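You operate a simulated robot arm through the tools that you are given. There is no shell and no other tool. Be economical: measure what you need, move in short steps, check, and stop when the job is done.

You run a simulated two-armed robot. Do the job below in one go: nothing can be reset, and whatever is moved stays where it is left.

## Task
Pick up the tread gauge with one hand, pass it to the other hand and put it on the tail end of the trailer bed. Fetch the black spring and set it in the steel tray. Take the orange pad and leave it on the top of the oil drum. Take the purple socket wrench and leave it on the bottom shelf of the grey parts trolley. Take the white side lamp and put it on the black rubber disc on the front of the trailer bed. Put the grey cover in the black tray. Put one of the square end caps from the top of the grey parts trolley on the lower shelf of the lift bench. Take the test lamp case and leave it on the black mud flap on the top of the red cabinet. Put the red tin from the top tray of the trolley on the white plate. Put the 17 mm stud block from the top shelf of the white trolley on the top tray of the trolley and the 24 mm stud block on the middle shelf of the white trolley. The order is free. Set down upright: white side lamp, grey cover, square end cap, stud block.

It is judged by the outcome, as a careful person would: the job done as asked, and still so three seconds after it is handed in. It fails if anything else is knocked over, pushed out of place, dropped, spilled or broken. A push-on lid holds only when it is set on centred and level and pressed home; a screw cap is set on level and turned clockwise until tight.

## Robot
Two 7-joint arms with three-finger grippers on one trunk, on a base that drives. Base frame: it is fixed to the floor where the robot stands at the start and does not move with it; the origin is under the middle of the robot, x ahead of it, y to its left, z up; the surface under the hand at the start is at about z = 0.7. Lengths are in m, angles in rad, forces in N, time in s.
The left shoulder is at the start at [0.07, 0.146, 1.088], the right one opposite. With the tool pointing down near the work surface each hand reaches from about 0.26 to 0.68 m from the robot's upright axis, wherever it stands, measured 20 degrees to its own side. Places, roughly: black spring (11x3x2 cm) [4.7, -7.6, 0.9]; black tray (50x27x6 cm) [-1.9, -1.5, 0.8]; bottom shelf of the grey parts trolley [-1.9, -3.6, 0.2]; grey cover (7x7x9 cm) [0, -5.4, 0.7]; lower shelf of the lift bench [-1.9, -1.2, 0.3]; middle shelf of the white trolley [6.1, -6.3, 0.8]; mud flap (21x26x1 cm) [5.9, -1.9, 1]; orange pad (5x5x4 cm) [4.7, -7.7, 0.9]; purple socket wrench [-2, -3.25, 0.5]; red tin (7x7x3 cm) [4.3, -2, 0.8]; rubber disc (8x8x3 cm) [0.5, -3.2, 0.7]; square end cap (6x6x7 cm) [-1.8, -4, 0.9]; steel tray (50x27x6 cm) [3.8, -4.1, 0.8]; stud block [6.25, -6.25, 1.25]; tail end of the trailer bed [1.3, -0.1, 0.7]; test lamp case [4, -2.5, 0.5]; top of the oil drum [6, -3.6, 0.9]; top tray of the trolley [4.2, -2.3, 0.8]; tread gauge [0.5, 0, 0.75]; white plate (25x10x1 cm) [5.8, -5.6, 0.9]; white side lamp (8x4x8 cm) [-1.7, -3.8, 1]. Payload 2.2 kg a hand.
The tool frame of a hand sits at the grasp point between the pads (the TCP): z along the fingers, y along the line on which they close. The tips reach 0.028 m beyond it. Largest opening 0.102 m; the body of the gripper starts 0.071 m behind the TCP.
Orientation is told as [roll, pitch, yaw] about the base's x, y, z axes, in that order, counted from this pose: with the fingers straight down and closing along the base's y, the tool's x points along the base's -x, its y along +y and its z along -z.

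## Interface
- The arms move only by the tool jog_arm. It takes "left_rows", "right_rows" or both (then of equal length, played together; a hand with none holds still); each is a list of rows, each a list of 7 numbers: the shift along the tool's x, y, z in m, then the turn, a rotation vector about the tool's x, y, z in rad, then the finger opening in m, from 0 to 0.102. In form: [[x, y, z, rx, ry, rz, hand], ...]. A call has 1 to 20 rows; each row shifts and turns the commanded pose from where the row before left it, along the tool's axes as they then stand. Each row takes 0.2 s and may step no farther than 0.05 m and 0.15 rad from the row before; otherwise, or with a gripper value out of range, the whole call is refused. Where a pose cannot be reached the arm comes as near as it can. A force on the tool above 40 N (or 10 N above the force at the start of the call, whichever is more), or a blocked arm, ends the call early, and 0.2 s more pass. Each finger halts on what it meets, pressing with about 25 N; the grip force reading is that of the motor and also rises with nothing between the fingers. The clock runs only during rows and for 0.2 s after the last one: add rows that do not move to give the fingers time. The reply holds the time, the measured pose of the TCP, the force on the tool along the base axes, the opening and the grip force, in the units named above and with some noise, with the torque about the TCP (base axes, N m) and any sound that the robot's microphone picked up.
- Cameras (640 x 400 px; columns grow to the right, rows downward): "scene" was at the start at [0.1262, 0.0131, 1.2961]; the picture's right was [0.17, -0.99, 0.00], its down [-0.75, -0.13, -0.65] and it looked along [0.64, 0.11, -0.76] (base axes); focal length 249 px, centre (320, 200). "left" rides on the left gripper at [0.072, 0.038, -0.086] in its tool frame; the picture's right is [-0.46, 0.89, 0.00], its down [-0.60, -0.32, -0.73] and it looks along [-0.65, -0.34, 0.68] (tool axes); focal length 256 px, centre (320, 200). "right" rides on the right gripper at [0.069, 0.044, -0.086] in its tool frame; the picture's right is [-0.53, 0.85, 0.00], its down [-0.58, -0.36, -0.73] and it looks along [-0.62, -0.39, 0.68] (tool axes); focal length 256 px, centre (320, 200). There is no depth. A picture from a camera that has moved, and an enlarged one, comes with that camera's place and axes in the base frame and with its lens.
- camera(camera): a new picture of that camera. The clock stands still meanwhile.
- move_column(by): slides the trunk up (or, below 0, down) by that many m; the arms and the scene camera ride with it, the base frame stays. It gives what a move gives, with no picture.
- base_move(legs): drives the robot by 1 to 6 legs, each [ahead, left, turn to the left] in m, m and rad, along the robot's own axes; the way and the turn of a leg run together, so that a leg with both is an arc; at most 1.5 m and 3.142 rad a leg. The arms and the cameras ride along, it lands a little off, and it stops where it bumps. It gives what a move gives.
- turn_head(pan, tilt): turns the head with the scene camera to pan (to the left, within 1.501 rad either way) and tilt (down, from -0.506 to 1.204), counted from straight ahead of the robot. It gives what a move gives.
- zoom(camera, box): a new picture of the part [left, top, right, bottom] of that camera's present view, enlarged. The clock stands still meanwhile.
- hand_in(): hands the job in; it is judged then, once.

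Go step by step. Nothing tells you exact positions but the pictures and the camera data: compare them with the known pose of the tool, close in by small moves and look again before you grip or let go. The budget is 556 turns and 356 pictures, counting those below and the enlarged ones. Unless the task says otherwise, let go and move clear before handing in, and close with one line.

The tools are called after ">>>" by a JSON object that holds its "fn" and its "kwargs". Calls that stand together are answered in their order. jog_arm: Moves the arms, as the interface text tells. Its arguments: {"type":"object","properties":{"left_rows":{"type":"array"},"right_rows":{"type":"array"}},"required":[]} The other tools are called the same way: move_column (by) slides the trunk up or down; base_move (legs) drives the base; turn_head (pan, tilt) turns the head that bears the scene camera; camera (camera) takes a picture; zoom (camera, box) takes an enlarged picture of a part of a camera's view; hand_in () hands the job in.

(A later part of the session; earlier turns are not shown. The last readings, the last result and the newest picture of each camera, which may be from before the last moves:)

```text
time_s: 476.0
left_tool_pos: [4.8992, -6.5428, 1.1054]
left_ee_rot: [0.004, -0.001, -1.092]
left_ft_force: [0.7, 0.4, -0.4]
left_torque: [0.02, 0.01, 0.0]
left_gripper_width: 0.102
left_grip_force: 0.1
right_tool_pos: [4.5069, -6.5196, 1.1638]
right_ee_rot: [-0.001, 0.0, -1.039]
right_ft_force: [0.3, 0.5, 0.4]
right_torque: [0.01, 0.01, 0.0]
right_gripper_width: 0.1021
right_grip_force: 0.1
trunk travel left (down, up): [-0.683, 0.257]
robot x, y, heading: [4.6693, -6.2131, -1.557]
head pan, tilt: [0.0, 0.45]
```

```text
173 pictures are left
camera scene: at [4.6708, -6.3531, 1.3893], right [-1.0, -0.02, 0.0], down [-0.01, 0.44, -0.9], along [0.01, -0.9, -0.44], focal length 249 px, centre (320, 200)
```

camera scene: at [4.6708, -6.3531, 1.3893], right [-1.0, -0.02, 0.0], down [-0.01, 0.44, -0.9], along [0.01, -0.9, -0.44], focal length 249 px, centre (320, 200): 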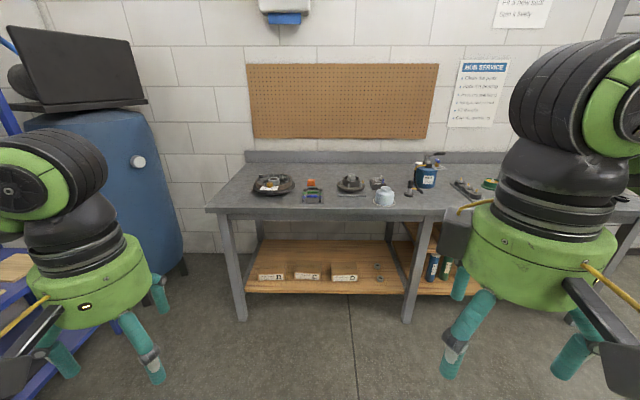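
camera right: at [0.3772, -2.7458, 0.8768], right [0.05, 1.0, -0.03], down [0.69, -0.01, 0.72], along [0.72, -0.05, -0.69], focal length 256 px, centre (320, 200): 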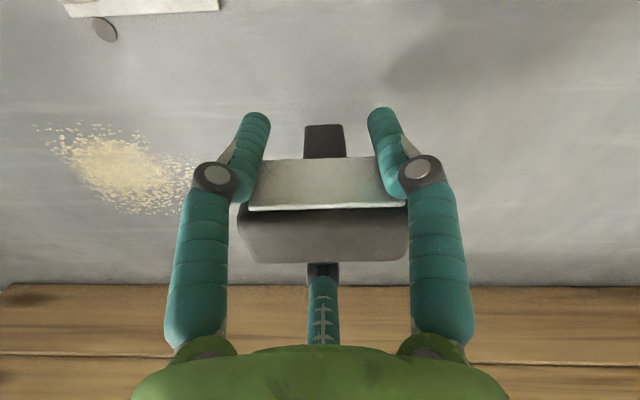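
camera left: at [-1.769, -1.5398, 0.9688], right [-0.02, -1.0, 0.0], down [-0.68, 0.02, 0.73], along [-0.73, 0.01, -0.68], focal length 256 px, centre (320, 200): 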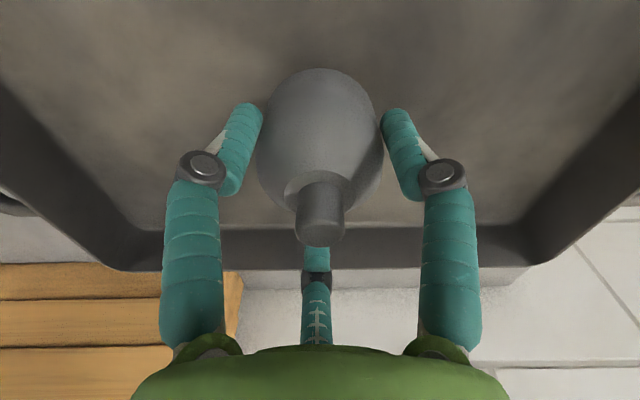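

>>> {"fn": "zoom", "kwargs": {"camera": "scene", "box": [230, 150, 450, 230]}}

>>> {"fn": "base_move", "kwargs": {"legs": [[0.7, 0, 0]]}}

>>> {"fn": "turn_head", "kwargs": {"pan": 0.0, "tilt": 0.75}}

>>> {"fn": "camera", "kwargs": {"camera": "scene"}}

```text
2.91 times, centred on (340, 190) of scene
camera zoom: at [4.6708, -6.3531, 1.3893], right [-1.0, -0.02, 0.0], down [-0.01, 0.44, -0.9], along [0.01, -0.9, -0.44], focal length 724 px, centre (262, 229)
```

zoom: 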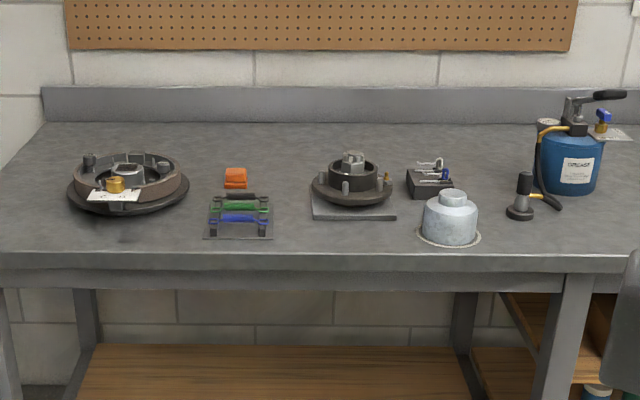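

```text
time_s: 479.9
left_tool_pos: [4.9074, -7.2448, 1.1072]
left_ee_rot: [0.003, -0.002, -1.095]
left_ft_force: [-0.6, 0.4, 0.2]
left_torque: [0.01, -0.02, 0.02]
left_gripper_width: 0.1018
left_grip_force: 0.0
right_tool_pos: [4.516, -7.2198, 1.1663]
right_ee_rot: [-0.001, -0.001, -1.045]
right_ft_force: [0.3, 0.0, -0.1]
right_torque: [0.03, 0.04, 0.0]
right_gripper_width: 0.1019
right_grip_force: 0.0
trunk travel left (down, up): [-0.683, 0.257]
robot x, y, heading: [4.6845, -6.9121, -1.561]
head pan, tilt: [0.0, 0.45]
```

```text
time_s: 480.7
left_tool_pos: [4.9078, -7.2457, 1.1059]
left_ee_rot: [0.006, -0.002, -1.094]
left_ft_force: [0.3, 0.7, -0.4]
left_torque: [0.02, 0.0, -0.04]
left_gripper_width: 0.1021
left_grip_force: 0.1
right_tool_pos: [4.5159, -7.2206, 1.1652]
right_ee_rot: [-0.001, -0.004, -1.045]
right_ft_force: [-0.5, 0.1, -0.1]
right_torque: [-0.01, -0.04, 0.03]
right_gripper_width: 0.1021
right_grip_force: 0.1
trunk travel left (down, up): [-0.683, 0.257]
robot x, y, heading: [4.6728, -6.918, -1.564]
head pan, tilt: [0.0, 0.75]
```

```text
171 pictures are left
camera scene: at [4.6794, -7.0475, 1.3629], right [-1.0, -0.01, 0.0], down [-0.01, 0.68, -0.73], along [0.01, -0.73, -0.68], focal length 249 px, centre (320, 200)
```

scene: 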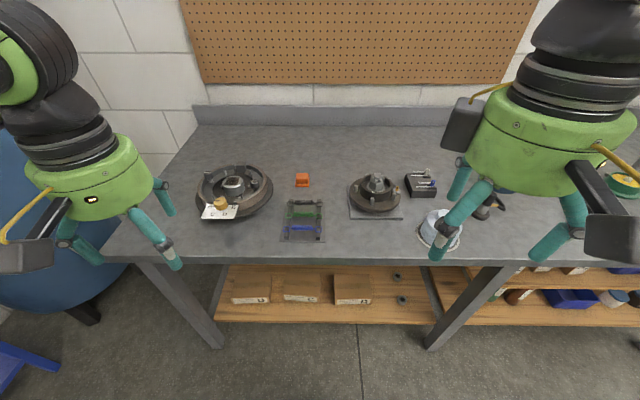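

>>> {"fn": "zoom", "kwargs": {"camera": "scene", "box": [260, 160, 360, 250]}}

```text
4.44 times, centred on (310, 205) of scene
camera zoom: at [4.6794, -7.0475, 1.3629], right [-1.0, -0.01, 0.0], down [-0.01, 0.68, -0.73], along [0.01, -0.73, -0.68], focal length 1105 px, centre (364, 178)
```

zoom: 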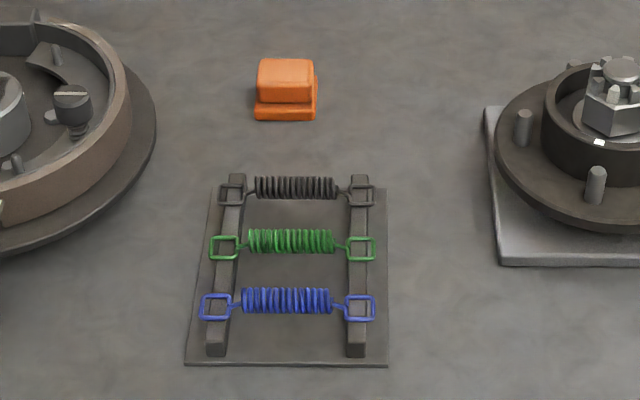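

>>> {"fn": "base_move", "kwargs": {"legs": [[0.15, 0.05, -0.006]]}}

>>> {"fn": "jog_arm", "kwargs": {"left_rows": [[0, -0.04, 0, 0, 0, -0.015, 0.102], [0, -0.04, 0, 0, 0, 0, 0.102], [0, -0.04, 0, 0, 0, 0, 0.102], [0, 0, 0.04, 0, 0, 0, 0.102], [0, 0, 0, 0, 0, 0, 0.102]], "right_rows": [[0, 0, 0, 0, 0, -0.05, 0.102], [0, 0, 0, 0, 0, 0, 0.102], [0, 0, 0, 0, 0, 0, 0.102], [0, 0, 0, 0, 0, 0, 0.102], [0, 0, 0, 0, 0, 0, 0.102]]}}

>>> {"fn": "camera", "kwargs": {"camera": "left"}}

>>> {"fn": "camera", "kwargs": {"camera": "scene"}}

```text
time_s: 482.1
left_tool_pos: [4.956, -7.3949, 1.1055]
left_ee_rot: [0.002, -0.004, -1.1]
left_ft_force: [1.3, 0.6, 0.7]
left_torque: [0.0, -0.04, 0.02]
left_gripper_width: 0.1022
left_grip_force: 0.0
right_tool_pos: [4.5655, -7.3669, 1.1644]
right_ee_rot: [-0.003, -0.005, -1.048]
right_ft_force: [0.1, 1.3, -1.0]
right_torque: [-0.03, -0.03, 0.02]
right_gripper_width: 0.1021
right_grip_force: 0.1
trunk travel left (down, up): [-0.683, 0.257]
robot x, y, heading: [4.7283, -7.0606, -1.563]
head pan, tilt: [0.0, 0.75]
```

```text
time_s: 483.3
left_tool_pos: [4.8493, -7.4531, 1.0649]
left_ee_rot: [0.002, -0.002, -1.086]
left_ft_force: [-0.6, -0.1, 0.0]
left_torque: [-0.01, 0.0, 0.02]
left_gripper_width: 0.102
left_grip_force: 0.1
right_tool_pos: [4.565, -7.3678, 1.1661]
right_ee_rot: [-0.003, -0.002, -0.998]
right_ft_force: [0.6, 0.4, -0.9]
right_torque: [-0.02, -0.03, -0.02]
right_gripper_width: 0.1019
right_grip_force: 0.1
trunk travel left (down, up): [-0.683, 0.257]
robot x, y, heading: [4.7283, -7.066, -1.568]
head pan, tilt: [0.0, 0.75]
```

```text
169 pictures are left
camera left: at [4.8495, -7.3702, 1.1519], right [1.0, 0.0, 0.0], down [0.0, -0.68, 0.73], along [0.0, -0.73, -0.68], focal length 256 px, centre (320, 200)
```

left: 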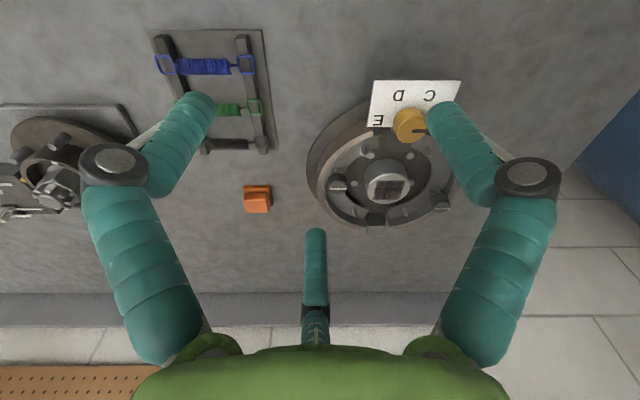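

```text
168 pictures are left
camera scene: at [4.7297, -7.1957, 1.363], right [-1.0, -0.01, 0.0], down [0.0, 0.68, -0.73], along [0.0, -0.73, -0.68], focal length 249 px, centre (320, 200)
```

scene: 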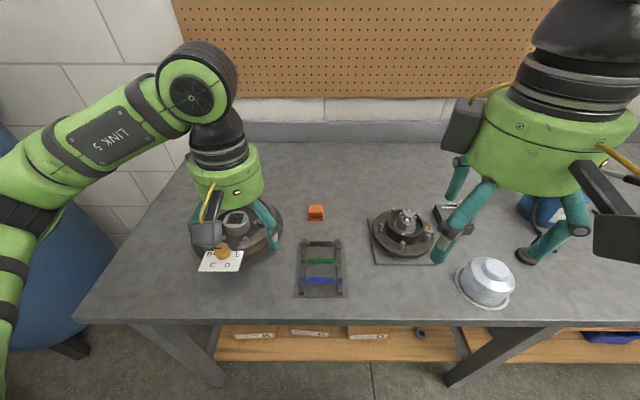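

>>> {"fn": "jog_arm", "kwargs": {"left_rows": [[-0.0252, -0.033, 0, 0, 0, 0, 0.102], [-0.0252, -0.033, 0, 0, 0, 0, 0.102], [-0.0252, -0.033, 0, 0, 0, 0, 0.102], [-0.0252, -0.033, 0, 0, 0, 0, 0.102], [-0.0252, -0.033, 0, 0, 0, 0, 0.102], [-0.0252, -0.033, 0, 0, 0, 0, 0.102], [0, 0, 0.05, 0, 0, 0, 0.102], [0, 0, 0.05, 0, 0, 0, 0.102], [0, 0, 0, 0, 0, 0, 0.102]]}}

>>> {"fn": "camera", "kwargs": {"camera": "left"}}

```text
time_s: 485.3
left_tool_pos: [4.7504, -7.6648, 0.9625]
left_ee_rot: [0.003, -0.004, -1.085]
left_ft_force: [0.2, 0.2, -0.5]
left_torque: [-0.02, -0.01, 0.01]
left_gripper_width: 0.1019
left_grip_force: 0.2
left hand out of reach, approached as far as the arm can: row 6
right_tool_pos: [4.5648, -7.3692, 1.1659]
right_ee_rot: [-0.002, -0.002, -0.999]
right_ft_force: [-1.0, 0.2, 0.0]
right_torque: [0.0, -0.02, 0.02]
right_gripper_width: 0.102
right_grip_force: 0.0
trunk travel left (down, up): [-0.683, 0.257]
robot x, y, heading: [4.7297, -7.0642, -1.566]
head pan, tilt: [0.0, 0.75]
```

```text
167 pictures are left
camera left: at [4.7507, -7.5828, 1.049], right [1.0, 0.0, 0.0], down [0.0, -0.68, 0.73], along [0.0, -0.73, -0.68], focal length 256 px, centre (320, 200)
```

left: 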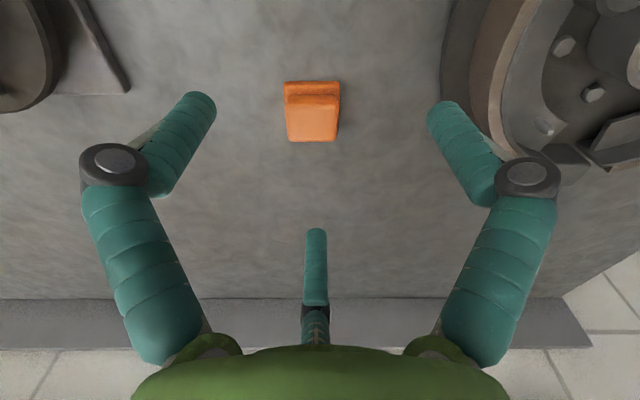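

>>> {"fn": "move_column", "kwargs": {"by": -0.06}}

>>> {"fn": "base_move", "kwargs": {"legs": [[0.04, 0, 0.0]]}}

>>> {"fn": "jog_arm", "kwargs": {"left_rows": [[0.0142, 0.005, 0, 0, 0, 0, 0.102], [0.0142, 0.005, 0, 0, 0, 0, 0.102], [0, 0, 0, 0, 0, 0, 0.102]]}}

>>> {"fn": "camera", "kwargs": {"camera": "left"}}

```text
time_s: 486.3
left_tool_pos: [4.7514, -7.6656, 0.9019]
left_ee_rot: [0.003, -0.001, -1.087]
left_ft_force: [-0.7, 0.4, 0.5]
left_torque: [-0.01, -0.01, -0.02]
left_gripper_width: 0.1021
left_grip_force: 0.2
right_tool_pos: [4.5656, -7.3682, 1.1057]
right_ee_rot: [-0.002, -0.002, -0.998]
right_ft_force: [0.2, 0.1, 0.4]
right_torque: [-0.01, 0.03, 0.0]
right_gripper_width: 0.1021
right_grip_force: 0.0
trunk travel left (down, up): [-0.623, 0.317]
robot x, y, heading: [4.7309, -7.0595, -1.565]
head pan, tilt: [0.0, 0.75]
```

```text
time_s: 487.2
left_tool_pos: [4.7523, -7.7044, 0.9056]
left_ee_rot: [0.002, -0.003, -1.086]
left_ft_force: [-1.2, 0.7, 0.4]
left_torque: [0.02, -0.03, 0.02]
left_gripper_width: 0.1021
left_grip_force: 0.0
right_tool_pos: [4.5651, -7.4062, 1.1055]
right_ee_rot: [-0.002, -0.003, -0.999]
right_ft_force: [0.6, 1.0, -0.4]
right_torque: [-0.04, 0.06, 0.04]
right_gripper_width: 0.102
right_grip_force: 0.1
trunk travel left (down, up): [-0.623, 0.317]
robot x, y, heading: [4.727, -7.104, -1.562]
head pan, tilt: [0.0, 0.75]
```

```text
time_s: 488.0
left_tool_pos: [4.7481, -7.675, 0.9019]
left_ee_rot: [0.002, -0.001, -1.085]
left_ft_force: [-0.7, -0.5, 0.2]
left_torque: [0.04, -0.02, 0.0]
left_gripper_width: 0.1019
left_grip_force: 0.1
right_tool_pos: [4.5658, -7.4082, 1.1031]
right_ee_rot: [-0.002, -0.003, -0.997]
right_ft_force: [0.4, 0.6, -0.2]
right_torque: [0.01, -0.02, -0.01]
right_gripper_width: 0.1019
right_grip_force: 0.0
trunk travel left (down, up): [-0.623, 0.317]
robot x, y, heading: [4.7266, -7.103, -1.562]
head pan, tilt: [0.0, 0.75]
```

```text
166 pictures are left
camera left: at [4.7479, -7.5934, 0.9889], right [1.0, 0.0, 0.0], down [0.0, -0.68, 0.73], along [0.0, -0.73, -0.68], focal length 256 px, centre (320, 200)
```

left: 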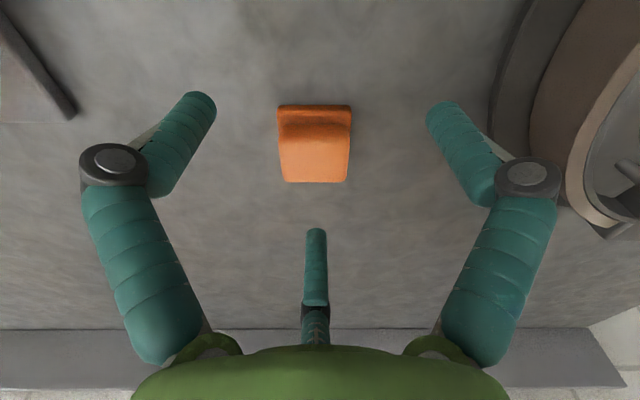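

>>> {"fn": "jog_arm", "kwargs": {"left_rows": [[0.001, -0.002, 0.012, 0, 0, 0, 0.09], [0, 0, 0.01, 0, 0, 0, 0.08], [0, 0, 0, 0, 0, 0, 0.06], [0, 0, 0, 0, 0, 0, 0.04], [0, 0, 0, 0, 0, 0, 0.03], [0, 0, 0, 0, 0, 0, 0.02], [0, 0, 0, 0, 0, 0, 0.02]]}}

>>> {"fn": "camera", "kwargs": {"camera": "left"}}

```text
time_s: 489.6
left_tool_pos: [4.7451, -7.6761, 0.8817]
left_ee_rot: [0.002, -0.002, -1.085]
left_ft_force: [-2.0, -1.3, 2.4]
left_torque: [-0.03, 0.04, -0.02]
left_gripper_width: 0.0447
left_grip_force: 24.8
right_tool_pos: [4.5659, -7.4083, 1.1056]
right_ee_rot: [-0.002, -0.002, -0.999]
right_ft_force: [-0.2, -0.4, -0.4]
right_torque: [0.02, -0.01, 0.0]
right_gripper_width: 0.1021
right_grip_force: 0.1
trunk travel left (down, up): [-0.623, 0.317]
robot x, y, heading: [4.735, -7.1026, -1.562]
head pan, tilt: [0.0, 0.75]
```

```text
165 pictures are left
camera left: at [4.7457, -7.5932, 0.9672], right [1.0, 0.0, 0.0], down [0.0, -0.68, 0.73], along [0.0, -0.73, -0.68], focal length 256 px, centre (320, 200)
```

left: 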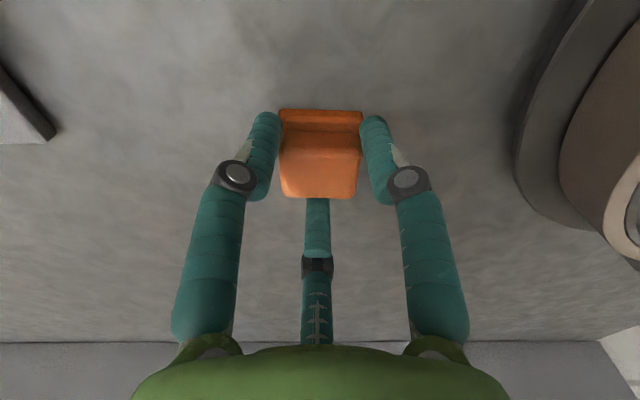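

>>> {"fn": "jog_arm", "kwargs": {"left_rows": [[0, 0, -0.03, 0, 0, 0, 0.02], [0, 0, -0.04, 0, 0, 0, 0.02], [0, 0, -0.04, 0, 0, 0, 0.02], [0, 0, -0.04, 0, 0, 0, 0.02], [0.024, 0.04, 0, 0, 0, 0, 0.02], [0.024, 0.04, 0, 0, 0, 0, 0.02], [0.024, 0.04, 0, 0, 0, 0, 0.02], [0.024, 0.04, 0, 0, 0, 0, 0.02], [0.024, 0.04, 0, 0, 0, 0, 0.02], [0, 0, 0, 0, 0, 0, 0.02]]}}

>>> {"fn": "camera", "kwargs": {"camera": "scene"}}

>>> {"fn": "camera", "kwargs": {"camera": "right"}}

```text
time_s: 491.8
left_tool_pos: [4.8649, -7.4749, 1.0301]
left_ee_rot: [0.004, -0.002, -1.084]
left_ft_force: [0.0, 0.2, -0.7]
left_torque: [-0.01, 0.01, 0.03]
left_gripper_width: 0.0449
left_grip_force: 25.2
right_tool_pos: [4.5654, -7.4099, 1.104]
right_ee_rot: [-0.001, -0.002, -0.999]
right_ft_force: [-0.5, 0.0, -0.3]
right_torque: [0.05, -0.01, -0.01]
right_gripper_width: 0.102
right_grip_force: 0.0
trunk travel left (down, up): [-0.623, 0.317]
robot x, y, heading: [4.7286, -7.1016, -1.558]
head pan, tilt: [0.0, 0.75]
```

```text
164 pictures are left
camera scene: at [4.7293, -7.2365, 1.3028], right [-1.0, -0.01, 0.0], down [0.0, 0.68, -0.73], along [0.0, -0.73, -0.68], focal length 249 px, centre (320, 200)
```

scene: 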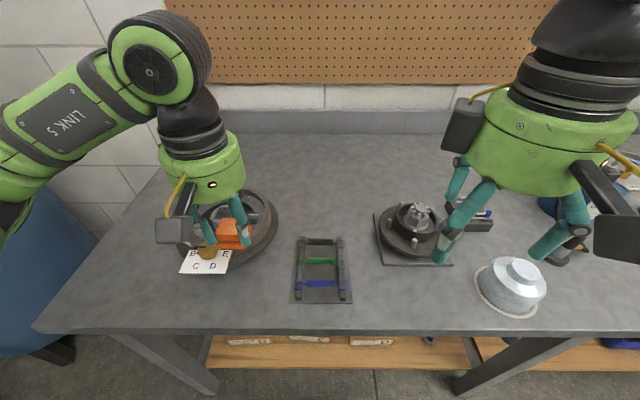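

```text
163 pictures are left
camera right: at [4.5646, -7.3279, 1.1897], right [1.0, 0.01, 0.0], down [0.01, -0.68, 0.73], along [0.01, -0.73, -0.68], focal length 256 px, centre (320, 200)
```

right: 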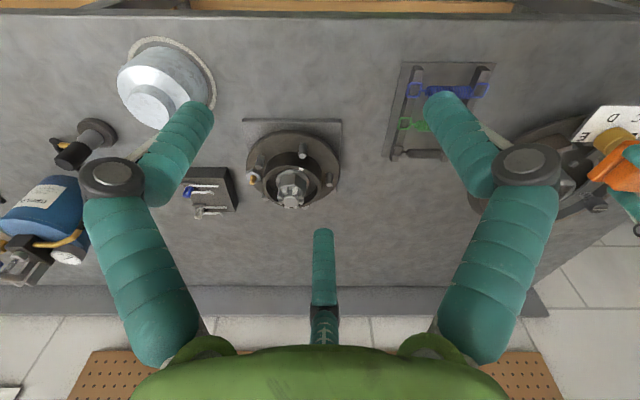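

>>> {"fn": "zoom", "kwargs": {"camera": "scene", "box": [280, 220, 370, 310]}}

```text
4.44 times, centred on (325, 265) of scene
camera zoom: at [4.7293, -7.2365, 1.3028], right [-1.0, -0.01, 0.0], down [0.0, 0.68, -0.73], along [0.0, -0.73, -0.68], focal length 1105 px, centre (298, -89)
```

zoom: 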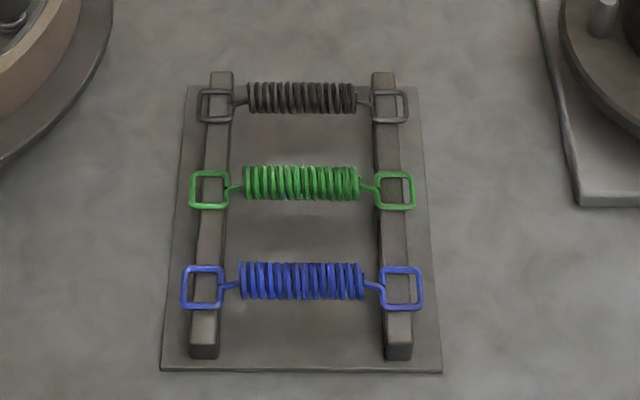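

>>> {"fn": "jog_arm", "kwargs": {"left_rows": [[-0.0108, 0.0368, -0.01, 0, 0, 0, 0.02], [-0.0108, 0.0368, -0.01, 0, 0, 0, 0.02], [-0.0108, 0.0368, -0.01, 0, 0, 0, 0.02], [-0.0108, 0.0368, -0.01, 0, 0, 0, 0.02], [0, 0, 0, 0, 0, 0, 0.02], [0, 0, 0, 0, 0, 0, 0.02], [0, 0, 0, 0, 0, 0, 0.02], [0, 0, 0, 0, 0, 0, 0.02], [0, 0, 0, 0, 0, 0, 0.02], [0, 0, 0, 0, 0, 0, 0.02], [0, 0, 0, 0, 0, 0, 0.02]], "right_rows": [[0, 0, 0, 0, 0, 0, 0.08], [0, 0, 0, 0, 0, 0, 0.06], [0, 0, 0, 0, 0, 0, 0.042], [0, 0, 0, 0, 0, 0, 0.042], [-0.0432, 0.0106, 0, 0, 0, 0, 0.042], [-0.0432, 0.0106, 0, 0, 0, 0, 0.042], [-0.0432, 0.0106, 0, 0, 0, 0, 0.042], [-0.0432, 0.0106, 0, 0, 0, 0, 0.042], [-0.0432, 0.0106, 0, 0, 0, 0, 0.042], [0, 0, 0.05, 0, 0, 0, 0.042], [0, 0, 0.05, 0, 0, 0, 0.042]]}}

>>> {"fn": "camera", "kwargs": {"camera": "right"}}

>>> {"fn": "zoom", "kwargs": {"camera": "scene", "box": [240, 170, 400, 290]}}

```text
time_s: 494.2
left_tool_pos: [5.0154, -7.4461, 1.0716]
left_ee_rot: [0.003, -0.002, -1.086]
left_ft_force: [1.1, -0.8, -0.1]
left_torque: [0.03, 0.03, 0.02]
left_gripper_width: 0.0446
left_grip_force: 24.8
right_tool_pos: [4.728, -7.5619, 1.0055]
right_ee_rot: [-0.002, -0.001, -0.998]
right_ft_force: [-0.5, -0.4, -0.9]
right_torque: [0.02, 0.0, -0.01]
right_gripper_width: 0.0416
right_grip_force: 0.1
trunk travel left (down, up): [-0.623, 0.317]
robot x, y, heading: [4.7264, -7.1002, -1.563]
head pan, tilt: [0.0, 0.75]
```

```text
161 pictures are left
camera right: at [4.7275, -7.48, 1.0901], right [1.0, 0.01, 0.0], down [0.01, -0.68, 0.73], along [0.01, -0.73, -0.68], focal length 256 px, centre (320, 200)
```

right: 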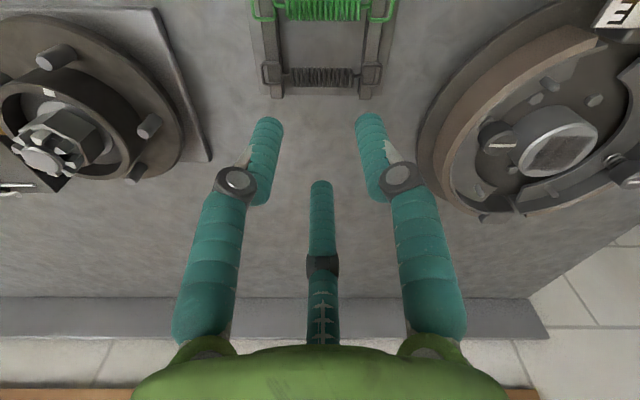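

```text
3.33 times, centred on (320, 230) of scene
camera zoom: at [4.7301, -7.2366, 1.3029], right [-1.0, -0.01, 0.0], down [0.0, 0.68, -0.73], along [0.0, -0.73, -0.68], focal length 829 px, centre (320, 100)
```

zoom: 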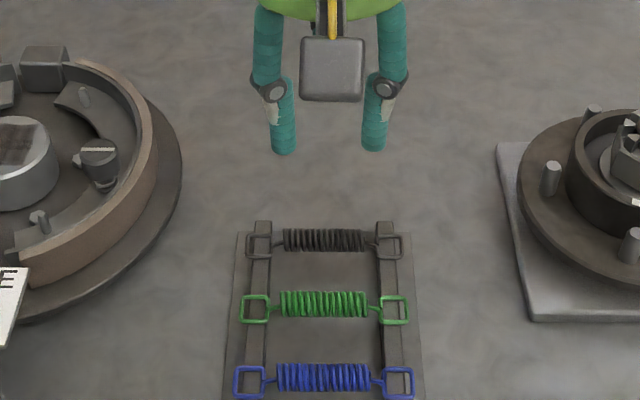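

>>> {"fn": "jog_arm", "kwargs": {"right_rows": [[0, 0, 0.04, 0, 0, 0, 0.042], [0, 0, 0.035, 0, 0, 0, 0.042], [0, 0, 0, 0, 0, 0, 0.042]]}}

>>> {"fn": "camera", "kwargs": {"camera": "right"}}

>>> {"fn": "zoom", "kwargs": {"camera": "scene", "box": [260, 190, 380, 280]}}

```text
time_s: 495.0
left_tool_pos: [5.0163, -7.4442, 1.072]
left_ee_rot: [0.003, -0.001, -1.086]
left_ft_force: [0.8, 0.9, -0.4]
left_torque: [0.02, 0.01, 0.05]
left_gripper_width: 0.0446
left_grip_force: 25.6
right_tool_pos: [4.7272, -7.5618, 0.9279]
right_ee_rot: [-0.002, -0.004, -0.997]
right_ft_force: [-0.2, -0.4, -0.8]
right_torque: [-0.02, 0.01, 0.01]
right_gripper_width: 0.0421
right_grip_force: 0.1
trunk travel left (down, up): [-0.623, 0.317]
robot x, y, heading: [4.7322, -7.1031, -1.561]
head pan, tilt: [0.0, 0.75]
```

```text
159 pictures are left
camera right: at [4.7276, -7.4795, 1.0152], right [1.0, 0.01, 0.0], down [0.01, -0.68, 0.73], along [0.01, -0.73, -0.68], focal length 256 px, centre (320, 200)
```

right: 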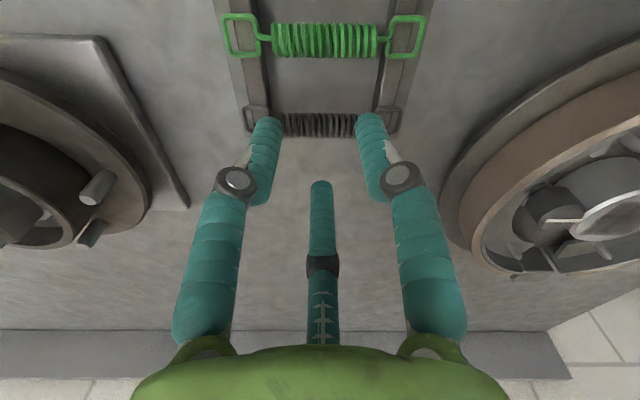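

```text
4.44 times, centred on (320, 235) of scene
camera zoom: at [4.7303, -7.2351, 1.303], right [-1.0, -0.01, 0.0], down [0.0, 0.68, -0.73], along [0.0, -0.73, -0.68], focal length 1105 px, centre (320, 44)
```

zoom: 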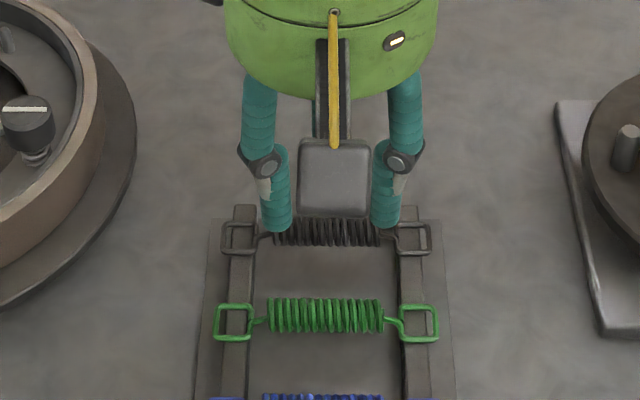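

>>> {"fn": "jog_arm", "kwargs": {"right_rows": [[0, 0, 0, 0, 0, 0, 0.03], [0, 0, 0, 0, 0, 0, 0.03], [0.001, 0.0005, 0.02, 0, 0, 0, 0.03], [0, 0, 0.012, 0, 0, 0, 0.03], [0, 0, 0, 0, 0, 0, 0.03]]}}

>>> {"fn": "camera", "kwargs": {"camera": "right"}}

>>> {"fn": "zoom", "kwargs": {"camera": "scene", "box": [260, 190, 380, 280]}}

```text
time_s: 496.2
left_tool_pos: [5.0164, -7.444, 1.0716]
left_ee_rot: [0.004, -0.001, -1.084]
left_ft_force: [0.4, -0.7, 0.8]
left_torque: [0.02, 0.01, 0.01]
left_gripper_width: 0.0446
left_grip_force: 25.2
right_tool_pos: [4.7267, -7.559, 0.8982]
right_ee_rot: [-0.002, -0.002, -0.997]
right_ft_force: [0.0, -1.0, 0.3]
right_torque: [0.0, 0.01, -0.02]
right_gripper_width: 0.0298
right_grip_force: 0.1
trunk travel left (down, up): [-0.623, 0.317]
robot x, y, heading: [4.7279, -7.1035, -1.564]
head pan, tilt: [0.0, 0.75]
```

```text
157 pictures are left
camera right: at [4.727, -7.4792, 0.9835], right [1.0, 0.01, 0.0], down [0.01, -0.68, 0.73], along [0.01, -0.73, -0.68], focal length 256 px, centre (320, 200)
```

right: 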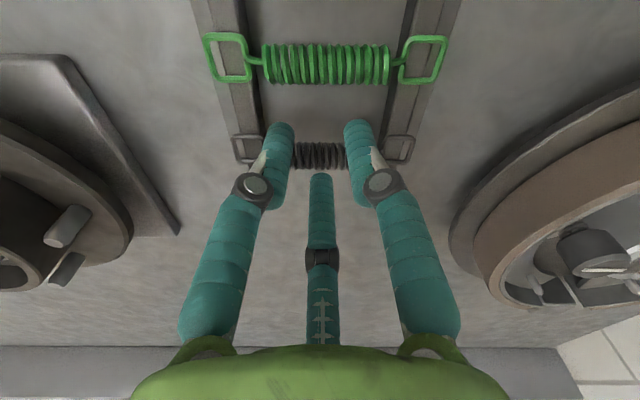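

```text
4.44 times, centred on (320, 235) of scene
camera zoom: at [4.7302, -7.2355, 1.3029], right [-1.0, -0.01, 0.0], down [0.0, 0.68, -0.73], along [0.0, -0.73, -0.68], focal length 1105 px, centre (320, 44)
```

zoom: 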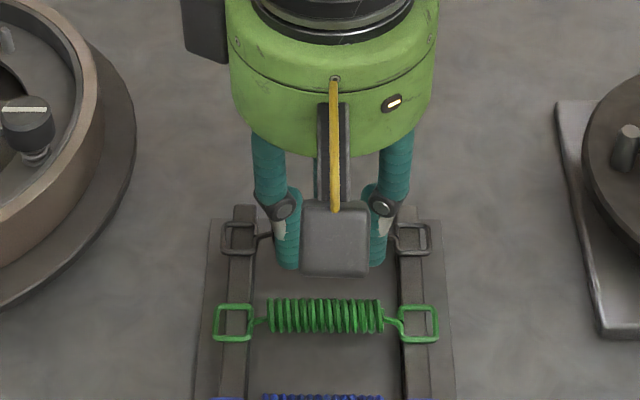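

>>> {"fn": "jog_arm", "kwargs": {"right_rows": [[0, 0, 0.01, 0, 0, 0, 0.03], [0, 0, 0, 0, 0, 0, 0.03], [0, 0, 0, 0, 0, 0, 0.015], [0, 0, 0, 0, 0, 0, 0.005], [0, 0, 0, 0, 0, 0, 0.0], [0, 0, 0, 0, 0, 0, 0.0]]}}

>>> {"fn": "camera", "kwargs": {"camera": "right"}}

```text
time_s: 497.6
left_tool_pos: [5.0163, -7.4455, 1.0713]
left_ee_rot: [0.005, -0.003, -1.085]
left_ft_force: [0.2, 0.8, 0.1]
left_torque: [0.04, 0.0, 0.0]
left_gripper_width: 0.0448
left_grip_force: 25.3
right_tool_pos: [4.7275, -7.5613, 0.8884]
right_ee_rot: [-0.002, -0.001, -0.998]
right_ft_force: [-0.6, -1.1, -0.4]
right_torque: [-0.01, 0.02, 0.02]
right_gripper_width: 0.0222
right_grip_force: 25.3
trunk travel left (down, up): [-0.623, 0.317]
robot x, y, heading: [4.7297, -7.101, -1.569]
head pan, tilt: [0.0, 0.75]
```

```text
155 pictures are left
camera right: at [4.7267, -7.4794, 0.9732], right [1.0, 0.01, 0.0], down [0.01, -0.68, 0.73], along [0.01, -0.73, -0.68], focal length 256 px, centre (320, 200)
```

right: 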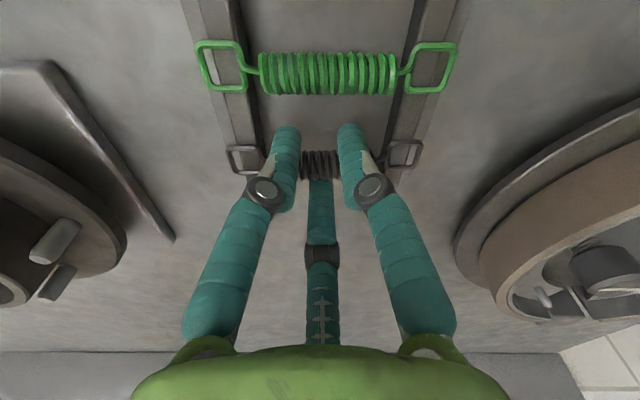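

Gripped (0.022). Lift and check.

>>> {"fn": "jog_arm", "kwargs": {"right_rows": [[0, 0, -0.02, 0, 0, 0, 0.0], [0, 0, -0.03, 0, 0, 0, 0.0], [0, 0, -0.04, 0, 0, 0, 0.0], [0, 0, -0.04, 0, 0, 0, 0.0], [0, 0, 0, 0, 0, 0, 0.0]]}}

>>> {"fn": "camera", "kwargs": {"camera": "right"}}

```text
time_s: 498.8
left_tool_pos: [5.0152, -7.4461, 1.0714]
left_ee_rot: [0.004, -0.001, -1.085]
left_ft_force: [-0.1, 0.3, -0.7]
left_torque: [0.0, 0.04, -0.02]
left_gripper_width: 0.045
left_grip_force: 24.7
right_tool_pos: [4.7265, -7.5622, 1.0178]
right_ee_rot: [-0.003, -0.003, -0.998]
right_ft_force: [-0.5, -0.4, 0.0]
right_torque: [-0.03, -0.02, 0.02]
right_gripper_width: 0.0222
right_grip_force: 24.7
trunk travel left (down, up): [-0.623, 0.317]
robot x, y, heading: [4.7288, -7.1016, -1.563]
head pan, tilt: [0.0, 0.75]
```

```text
154 pictures are left
camera right: at [4.7254, -7.4802, 1.1035], right [1.0, 0.01, 0.0], down [0.01, -0.68, 0.73], along [0.01, -0.73, -0.68], focal length 256 px, centre (320, 200)
```

right: 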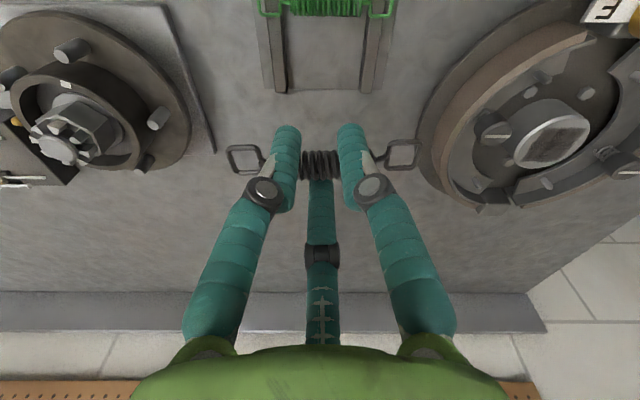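

>>> {"fn": "jog_arm", "kwargs": {"right_rows": [[0.0388, -0.005, -0.02, 0, 0, 0, 0.0], [0.0388, -0.005, -0.02, 0, 0, 0, 0.0], [0.0388, -0.005, -0.02, 0, 0, 0, 0.0], [0.0388, -0.005, -0.02, 0, 0, 0, 0.0], [0, 0, 0, 0, 0, 0, 0.0]]}}

>>> {"fn": "base_move", "kwargs": {"legs": [[-0.6, 0, 0], [0, 0, 1.565], [0.1, 1.3, 0]]}}

>>> {"fn": "turn_head", "kwargs": {"pan": 0.0, "tilt": 0.45}}

>>> {"fn": "camera", "kwargs": {"camera": "scene"}}

>>> {"fn": "turn_head", "kwargs": {"pan": 1.1, "tilt": 0.4}}

>>> {"fn": "camera", "kwargs": {"camera": "scene"}}

```text
time_s: 500.0
left_tool_pos: [5.0168, -7.446, 1.071]
left_ee_rot: [0.002, 0.0, -1.085]
left_ft_force: [0.4, 0.5, -0.1]
left_torque: [0.0, 0.0, 0.03]
left_gripper_width: 0.0446
left_grip_force: 25.5
right_tool_pos: [4.626, -7.4425, 1.0963]
right_ee_rot: [-0.004, -0.001, -0.998]
right_ft_force: [0.3, -0.1, -0.4]
right_torque: [0.02, 0.02, -0.02]
right_gripper_width: 0.0222
right_grip_force: 24.7
trunk travel left (down, up): [-0.623, 0.317]
robot x, y, heading: [4.728, -7.1065, -1.565]
head pan, tilt: [0.0, 0.75]
```

```text
time_s: 513.3
left_tool_pos: [5.1651, -4.9266, 1.0713]
left_ee_rot: [0.003, -0.002, 0.483]
left_ft_force: [0.1, -0.3, 0.1]
left_torque: [0.02, -0.02, 0.02]
left_gripper_width: 0.0448
left_grip_force: 24.8
right_tool_pos: [5.1626, -5.3171, 1.0965]
right_ee_rot: [-0.002, -0.004, 0.573]
right_ft_force: [-0.4, 0.3, -0.7]
right_torque: [-0.02, -0.01, 0.0]
right_gripper_width: 0.0219
right_grip_force: 24.9
trunk travel left (down, up): [-0.623, 0.317]
robot x, y, heading: [4.8235, -5.2126, 0.007]
head pan, tilt: [0.0, 0.75]
```

```text
time_s: 514.1
left_tool_pos: [5.1657, -4.9267, 1.0717]
left_ee_rot: [0.001, -0.001, 0.483]
left_ft_force: [1.3, -0.1, 0.1]
left_torque: [0.01, -0.02, -0.04]
left_gripper_width: 0.0448
left_grip_force: 23.5
right_tool_pos: [5.1624, -5.3158, 1.0981]
right_ee_rot: [-0.003, -0.003, 0.571]
right_ft_force: [-0.2, 0.2, -0.3]
right_torque: [0.01, 0.01, -0.01]
right_gripper_width: 0.0221
right_grip_force: 25.0
trunk travel left (down, up): [-0.623, 0.317]
robot x, y, heading: [4.8279, -5.2143, 0.007]
head pan, tilt: [0.0, 0.45]
```

```text
153 pictures are left
camera scene: at [4.9649, -5.2118, 1.3293], right [0.01, -1.0, 0.0], down [-0.44, 0.0, -0.9], along [0.9, 0.0, -0.44], focal length 249 px, centre (320, 200)
```

scene: 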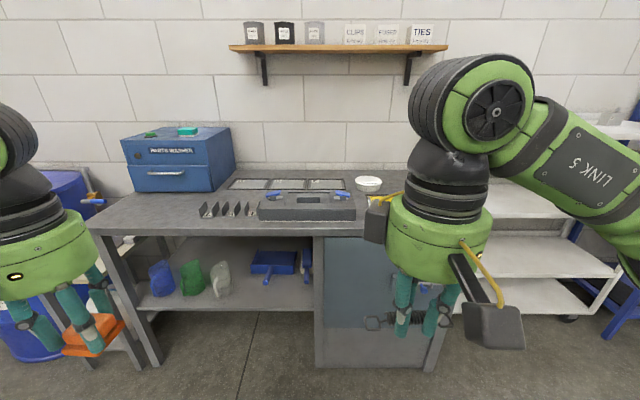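

```text
time_s: 515.4
left_tool_pos: [5.1648, -4.9267, 1.0715]
left_ee_rot: [0.002, -0.001, 0.483]
left_ft_force: [-0.5, -0.3, -1.0]
left_torque: [-0.01, 0.03, 0.01]
left_gripper_width: 0.0449
left_grip_force: 25.5
right_tool_pos: [5.1613, -5.3154, 1.0974]
right_ee_rot: [-0.001, -0.001, 0.57]
right_ft_force: [0.3, 0.2, -0.8]
right_torque: [-0.02, 0.0, 0.01]
right_gripper_width: 0.0222
right_grip_force: 25.0
trunk travel left (down, up): [-0.623, 0.317]
robot x, y, heading: [4.8212, -5.2129, 0.007]
head pan, tilt: [1.1, 0.4]
```

```text
152 pictures are left
camera scene: at [4.9147, -5.1296, 1.334], right [0.89, -0.45, 0.0], down [-0.18, -0.35, -0.92], along [0.41, 0.82, -0.39], focal length 249 px, centre (320, 200)
```

scene: 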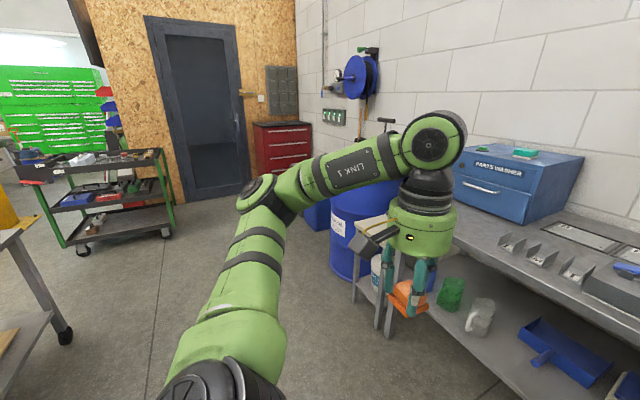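

>>> {"fn": "base_move", "kwargs": {"legs": [[0, 1.35, -0.007]]}}

>>> {"fn": "turn_head", "kwargs": {"pan": 0.0, "tilt": 0.55}}

>>> {"fn": "camera", "kwargs": {"camera": "scene"}}

```text
time_s: 522.1
left_tool_pos: [5.1721, -3.584, 1.0716]
left_ee_rot: [0.002, -0.002, 0.47]
left_ft_force: [-0.8, 0.7, -0.1]
left_torque: [0.02, 0.01, -0.01]
left_gripper_width: 0.0451
left_grip_force: 25.2
right_tool_pos: [5.162, -3.9737, 1.0972]
right_ee_rot: [-0.003, -0.003, 0.56]
right_ft_force: [0.5, -1.2, 0.9]
right_torque: [0.02, -0.02, -0.03]
right_gripper_width: 0.0225
right_grip_force: 25.1
trunk travel left (down, up): [-0.623, 0.317]
robot x, y, heading: [4.8259, -3.8645, -0.007]
head pan, tilt: [1.1, 0.4]
```

```text
time_s: 523.5
left_tool_pos: [5.1713, -3.5851, 1.0708]
left_ee_rot: [0.003, 0.0, 0.469]
left_ft_force: [0.2, -0.4, -0.6]
left_torque: [-0.01, 0.01, 0.0]
left_gripper_width: 0.045
left_grip_force: 24.9
right_tool_pos: [5.1626, -3.9735, 1.0973]
right_ee_rot: [-0.001, -0.001, 0.557]
right_ft_force: [0.5, 0.3, 0.0]
right_torque: [0.0, -0.01, 0.0]
right_gripper_width: 0.0223
right_grip_force: 25.4
trunk travel left (down, up): [-0.623, 0.317]
robot x, y, heading: [4.827, -3.8654, -0.004]
head pan, tilt: [0.0, 0.55]
```

```text
151 pictures are left
camera scene: at [4.9649, -3.8671, 1.3203], right [-0.01, -1.0, 0.0], down [-0.52, 0.0, -0.85], along [0.85, -0.01, -0.52], focal length 249 px, centre (320, 200)
```

scene: 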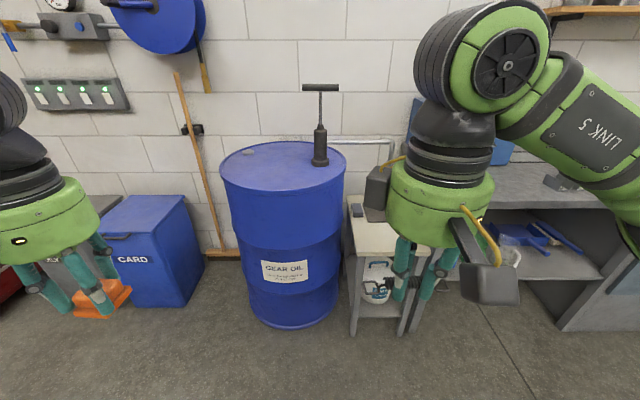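

>>> {"fn": "base_move", "kwargs": {"legs": [[0.5, 0, 0.004]]}}

>>> {"fn": "jog_arm", "kwargs": {"left_rows": [[-0.0244, -0.0359, 0, 0, 0, 0, 0.02], [-0.0244, -0.0359, 0, 0, 0, 0, 0.02], [-0.0244, -0.0359, 0, 0, 0, 0, 0.02], [-0.0244, -0.0359, 0, 0, 0, 0, 0.02], [-0.0244, -0.0359, 0, 0, 0, 0, 0.02], [0, 0, 0, 0, 0, 0, 0.02]]}}

>>> {"fn": "camera", "kwargs": {"camera": "left"}}

>>> {"fn": "camera", "kwargs": {"camera": "scene"}}

```text
time_s: 526.4
left_tool_pos: [5.6693, -3.5863, 1.0726]
left_ee_rot: [0.001, -0.001, 0.473]
left_ft_force: [0.5, -0.2, -0.7]
left_torque: [0.02, 0.02, -0.01]
left_gripper_width: 0.0452
left_grip_force: 24.6
right_tool_pos: [5.6618, -3.9758, 1.0976]
right_ee_rot: [-0.002, 0.0, 0.56]
right_ft_force: [0.8, -0.1, 0.2]
right_torque: [-0.02, -0.01, -0.03]
right_gripper_width: 0.0225
right_grip_force: 25.6
trunk travel left (down, up): [-0.623, 0.317]
robot x, y, heading: [5.3268, -3.8693, -0.005]
head pan, tilt: [0.0, 0.55]
```

```text
time_s: 527.8
left_tool_pos: [5.8593, -3.6907, 1.0703]
left_ee_rot: [0.003, -0.002, 0.472]
left_ft_force: [-0.5, 0.4, 0.0]
left_torque: [-0.04, -0.02, 0.0]
left_gripper_width: 0.0449
left_grip_force: 25.0
right_tool_pos: [5.6607, -3.9751, 1.0974]
right_ee_rot: [-0.002, -0.003, 0.561]
right_ft_force: [0.1, 0.5, -1.0]
right_torque: [-0.01, -0.05, 0.01]
right_gripper_width: 0.0222
right_grip_force: 25.3
trunk travel left (down, up): [-0.623, 0.317]
robot x, y, heading: [5.3238, -3.8715, -0.003]
head pan, tilt: [0.0, 0.55]
```

```text
150 pictures are left
camera left: at [5.7782, -3.6892, 1.1573], right [0.01, 1.0, 0.0], down [0.68, -0.01, 0.73], along [0.73, -0.01, -0.68], focal length 256 px, centre (320, 200)
```

left: 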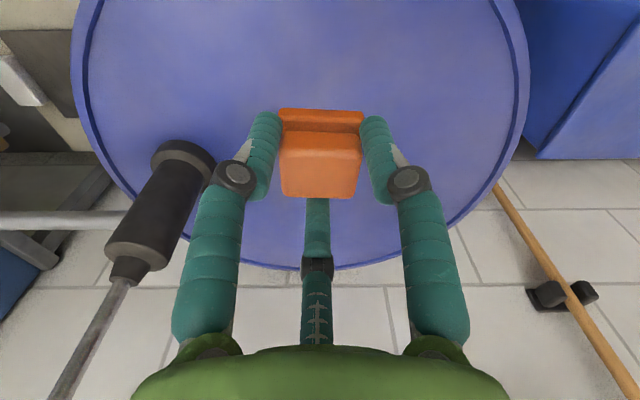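

```text
149 pictures are left
camera scene: at [5.4628, -3.8692, 1.3204], right [-0.01, -1.0, 0.0], down [-0.52, 0.0, -0.85], along [0.85, -0.01, -0.52], focal length 249 px, centre (320, 200)
```

scene: 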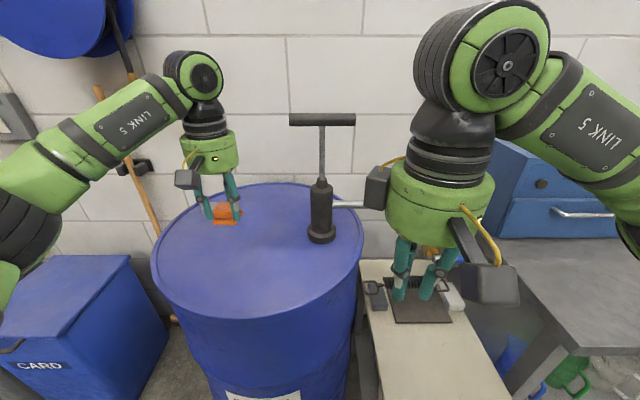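

>>> {"fn": "jog_arm", "kwargs": {"left_rows": [[0, 0, 0.04, 0, 0, 0, 0.02], [0, 0, 0.04, 0, 0, 0, 0.02], [0, 0, 0.02, 0, 0, 0, 0.02], [0, 0, 0, 0, 0, 0, 0.02]]}}

>>> {"fn": "jog_arm", "kwargs": {"left_rows": [[0, 0, 0.01, 0, 0, 0, 0.02], [0, 0, 0, 0, 0, 0, 0.02]]}}

>>> {"fn": "jog_arm", "kwargs": {"left_rows": [[0, 0, 0.008, 0, 0, 0, 0.02], [0, 0, 0, 0, 0, 0, 0.02]]}}

>>> {"fn": "jog_arm", "kwargs": {"left_rows": [[0, 0, 0.006, 0, 0, 0, 0.02], [0, 0, 0, 0, 0, 0, 0.02]]}}

```text
time_s: 528.8
left_tool_pos: [5.8592, -3.6915, 0.9704]
left_ee_rot: [0.002, -0.001, 0.473]
left_ft_force: [-0.5, 0.1, 0.6]
left_torque: [-0.02, 0.0, 0.02]
left_gripper_width: 0.0449
left_grip_force: 25.3
right_tool_pos: [5.6622, -3.9774, 1.0979]
right_ee_rot: [-0.002, -0.002, 0.56]
right_ft_force: [0.2, 0.4, -0.1]
right_torque: [-0.02, 0.03, -0.01]
right_gripper_width: 0.0224
right_grip_force: 25.2
trunk travel left (down, up): [-0.623, 0.317]
robot x, y, heading: [5.3242, -3.873, -0.004]
head pan, tilt: [0.0, 0.55]
```

```text
time_s: 529.4
left_tool_pos: [5.8599, -3.6915, 0.961]
left_ee_rot: [0.002, -0.002, 0.474]
left_ft_force: [-0.6, 0.1, -0.3]
left_torque: [0.0, 0.04, 0.01]
left_gripper_width: 0.0449
left_grip_force: 25.2
right_tool_pos: [5.661, -3.9763, 1.0965]
right_ee_rot: [-0.002, 0.0, 0.56]
right_ft_force: [-0.7, 0.3, -0.4]
right_torque: [-0.02, 0.01, 0.02]
right_gripper_width: 0.0222
right_grip_force: 25.1
trunk travel left (down, up): [-0.623, 0.317]
robot x, y, heading: [5.3235, -3.8696, -0.009]
head pan, tilt: [0.0, 0.55]
```

```text
time_s: 530.0
left_tool_pos: [5.8599, -3.6893, 0.9522]
left_ee_rot: [0.003, -0.003, 0.474]
left_ft_force: [-0.2, -0.3, -0.2]
left_torque: [0.0, 0.0, -0.05]
left_gripper_width: 0.0448
left_grip_force: 25.1
right_tool_pos: [5.6612, -3.9765, 1.0975]
right_ee_rot: [-0.002, 0.0, 0.561]
right_ft_force: [-0.1, -0.7, -0.8]
right_torque: [-0.02, -0.02, 0.0]
right_gripper_width: 0.0225
right_grip_force: 24.7
trunk travel left (down, up): [-0.623, 0.317]
robot x, y, heading: [5.3238, -3.8713, -0.007]
head pan, tilt: [0.0, 0.55]
```

```text
time_s: 530.6
left_tool_pos: [5.8601, -3.6903, 0.9476]
left_ee_rot: [0.002, -0.001, 0.476]
left_ft_force: [0.3, -0.5, -0.2]
left_torque: [0.01, 0.03, -0.02]
left_gripper_width: 0.0446
left_grip_force: 25.4
right_tool_pos: [5.6626, -3.9768, 1.0974]
right_ee_rot: [0.0, -0.003, 0.56]
right_ft_force: [-0.4, 0.9, 0.1]
right_torque: [0.0, -0.01, 0.02]
right_gripper_width: 0.0225
right_grip_force: 24.8
trunk travel left (down, up): [-0.623, 0.317]
robot x, y, heading: [5.3244, -3.8715, -0.009]
head pan, tilt: [0.0, 0.55]
```

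>>> {"fn": "jog_arm", "kwargs": {"left_rows": [[0, 0, 0.006, 0, 0, 0, 0.02], [0, 0, 0, 0, 0, 0, 0.02]]}}

>>> {"fn": "jog_arm", "kwargs": {"left_rows": [[0, 0, 0.006, 0, 0, 0, 0.02], [0, 0, 0, 0, 0, 0, 0.02]]}}

>>> {"fn": "jog_arm", "kwargs": {"left_rows": [[0, 0, 0.005, 0, 0, 0, 0.02], [0, 0, 0, 0, 0, 0, 0.02]]}}

>>> {"fn": "camera", "kwargs": {"camera": "left"}}

```text
time_s: 531.2
left_tool_pos: [5.8608, -3.6909, 0.9416]
left_ee_rot: [0.001, -0.002, 0.474]
left_ft_force: [0.6, -0.9, -0.2]
left_torque: [0.01, -0.02, -0.04]
left_gripper_width: 0.0446
left_grip_force: 25.5
right_tool_pos: [5.6618, -3.9764, 1.098]
right_ee_rot: [-0.001, -0.002, 0.559]
right_ft_force: [0.2, -0.7, -0.2]
right_torque: [-0.03, -0.02, -0.02]
right_gripper_width: 0.0222
right_grip_force: 24.9
trunk travel left (down, up): [-0.623, 0.317]
robot x, y, heading: [5.3187, -3.8696, -0.004]
head pan, tilt: [0.0, 0.55]
```

```text
time_s: 531.8
left_tool_pos: [5.8592, -3.6912, 0.9358]
left_ee_rot: [0.003, -0.002, 0.474]
left_ft_force: [0.3, -0.2, -0.8]
left_torque: [0.04, -0.03, 0.01]
left_gripper_width: 0.0445
left_grip_force: 24.9
right_tool_pos: [5.6624, -3.9765, 1.0979]
right_ee_rot: [0.0, -0.003, 0.56]
right_ft_force: [0.6, 1.0, -0.3]
right_torque: [0.03, -0.02, -0.03]
right_gripper_width: 0.0223
right_grip_force: 25.4
trunk travel left (down, up): [-0.623, 0.317]
robot x, y, heading: [5.3251, -3.8665, -0.003]
head pan, tilt: [0.0, 0.55]
```

```text
time_s: 532.4
left_tool_pos: [5.8597, -3.691, 0.9301]
left_ee_rot: [0.003, -0.001, 0.472]
left_ft_force: [0.0, 0.2, -0.1]
left_torque: [0.0, -0.02, 0.01]
left_gripper_width: 0.045
left_grip_force: 24.9
right_tool_pos: [5.6612, -3.9768, 1.0972]
right_ee_rot: [-0.003, -0.001, 0.56]
right_ft_force: [-0.1, -0.8, -0.5]
right_torque: [-0.03, 0.01, 0.01]
right_gripper_width: 0.0223
right_grip_force: 25.1
trunk travel left (down, up): [-0.623, 0.317]
robot x, y, heading: [5.3236, -3.8709, -0.001]
head pan, tilt: [0.0, 0.55]
```

```text
148 pictures are left
camera left: at [5.779, -3.6893, 1.0164], right [0.01, 1.0, 0.0], down [0.68, -0.01, 0.73], along [0.73, -0.01, -0.68], focal length 256 px, centre (320, 200)
```

left: 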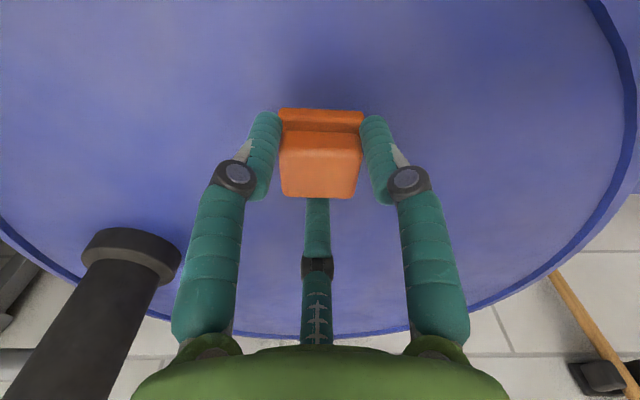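

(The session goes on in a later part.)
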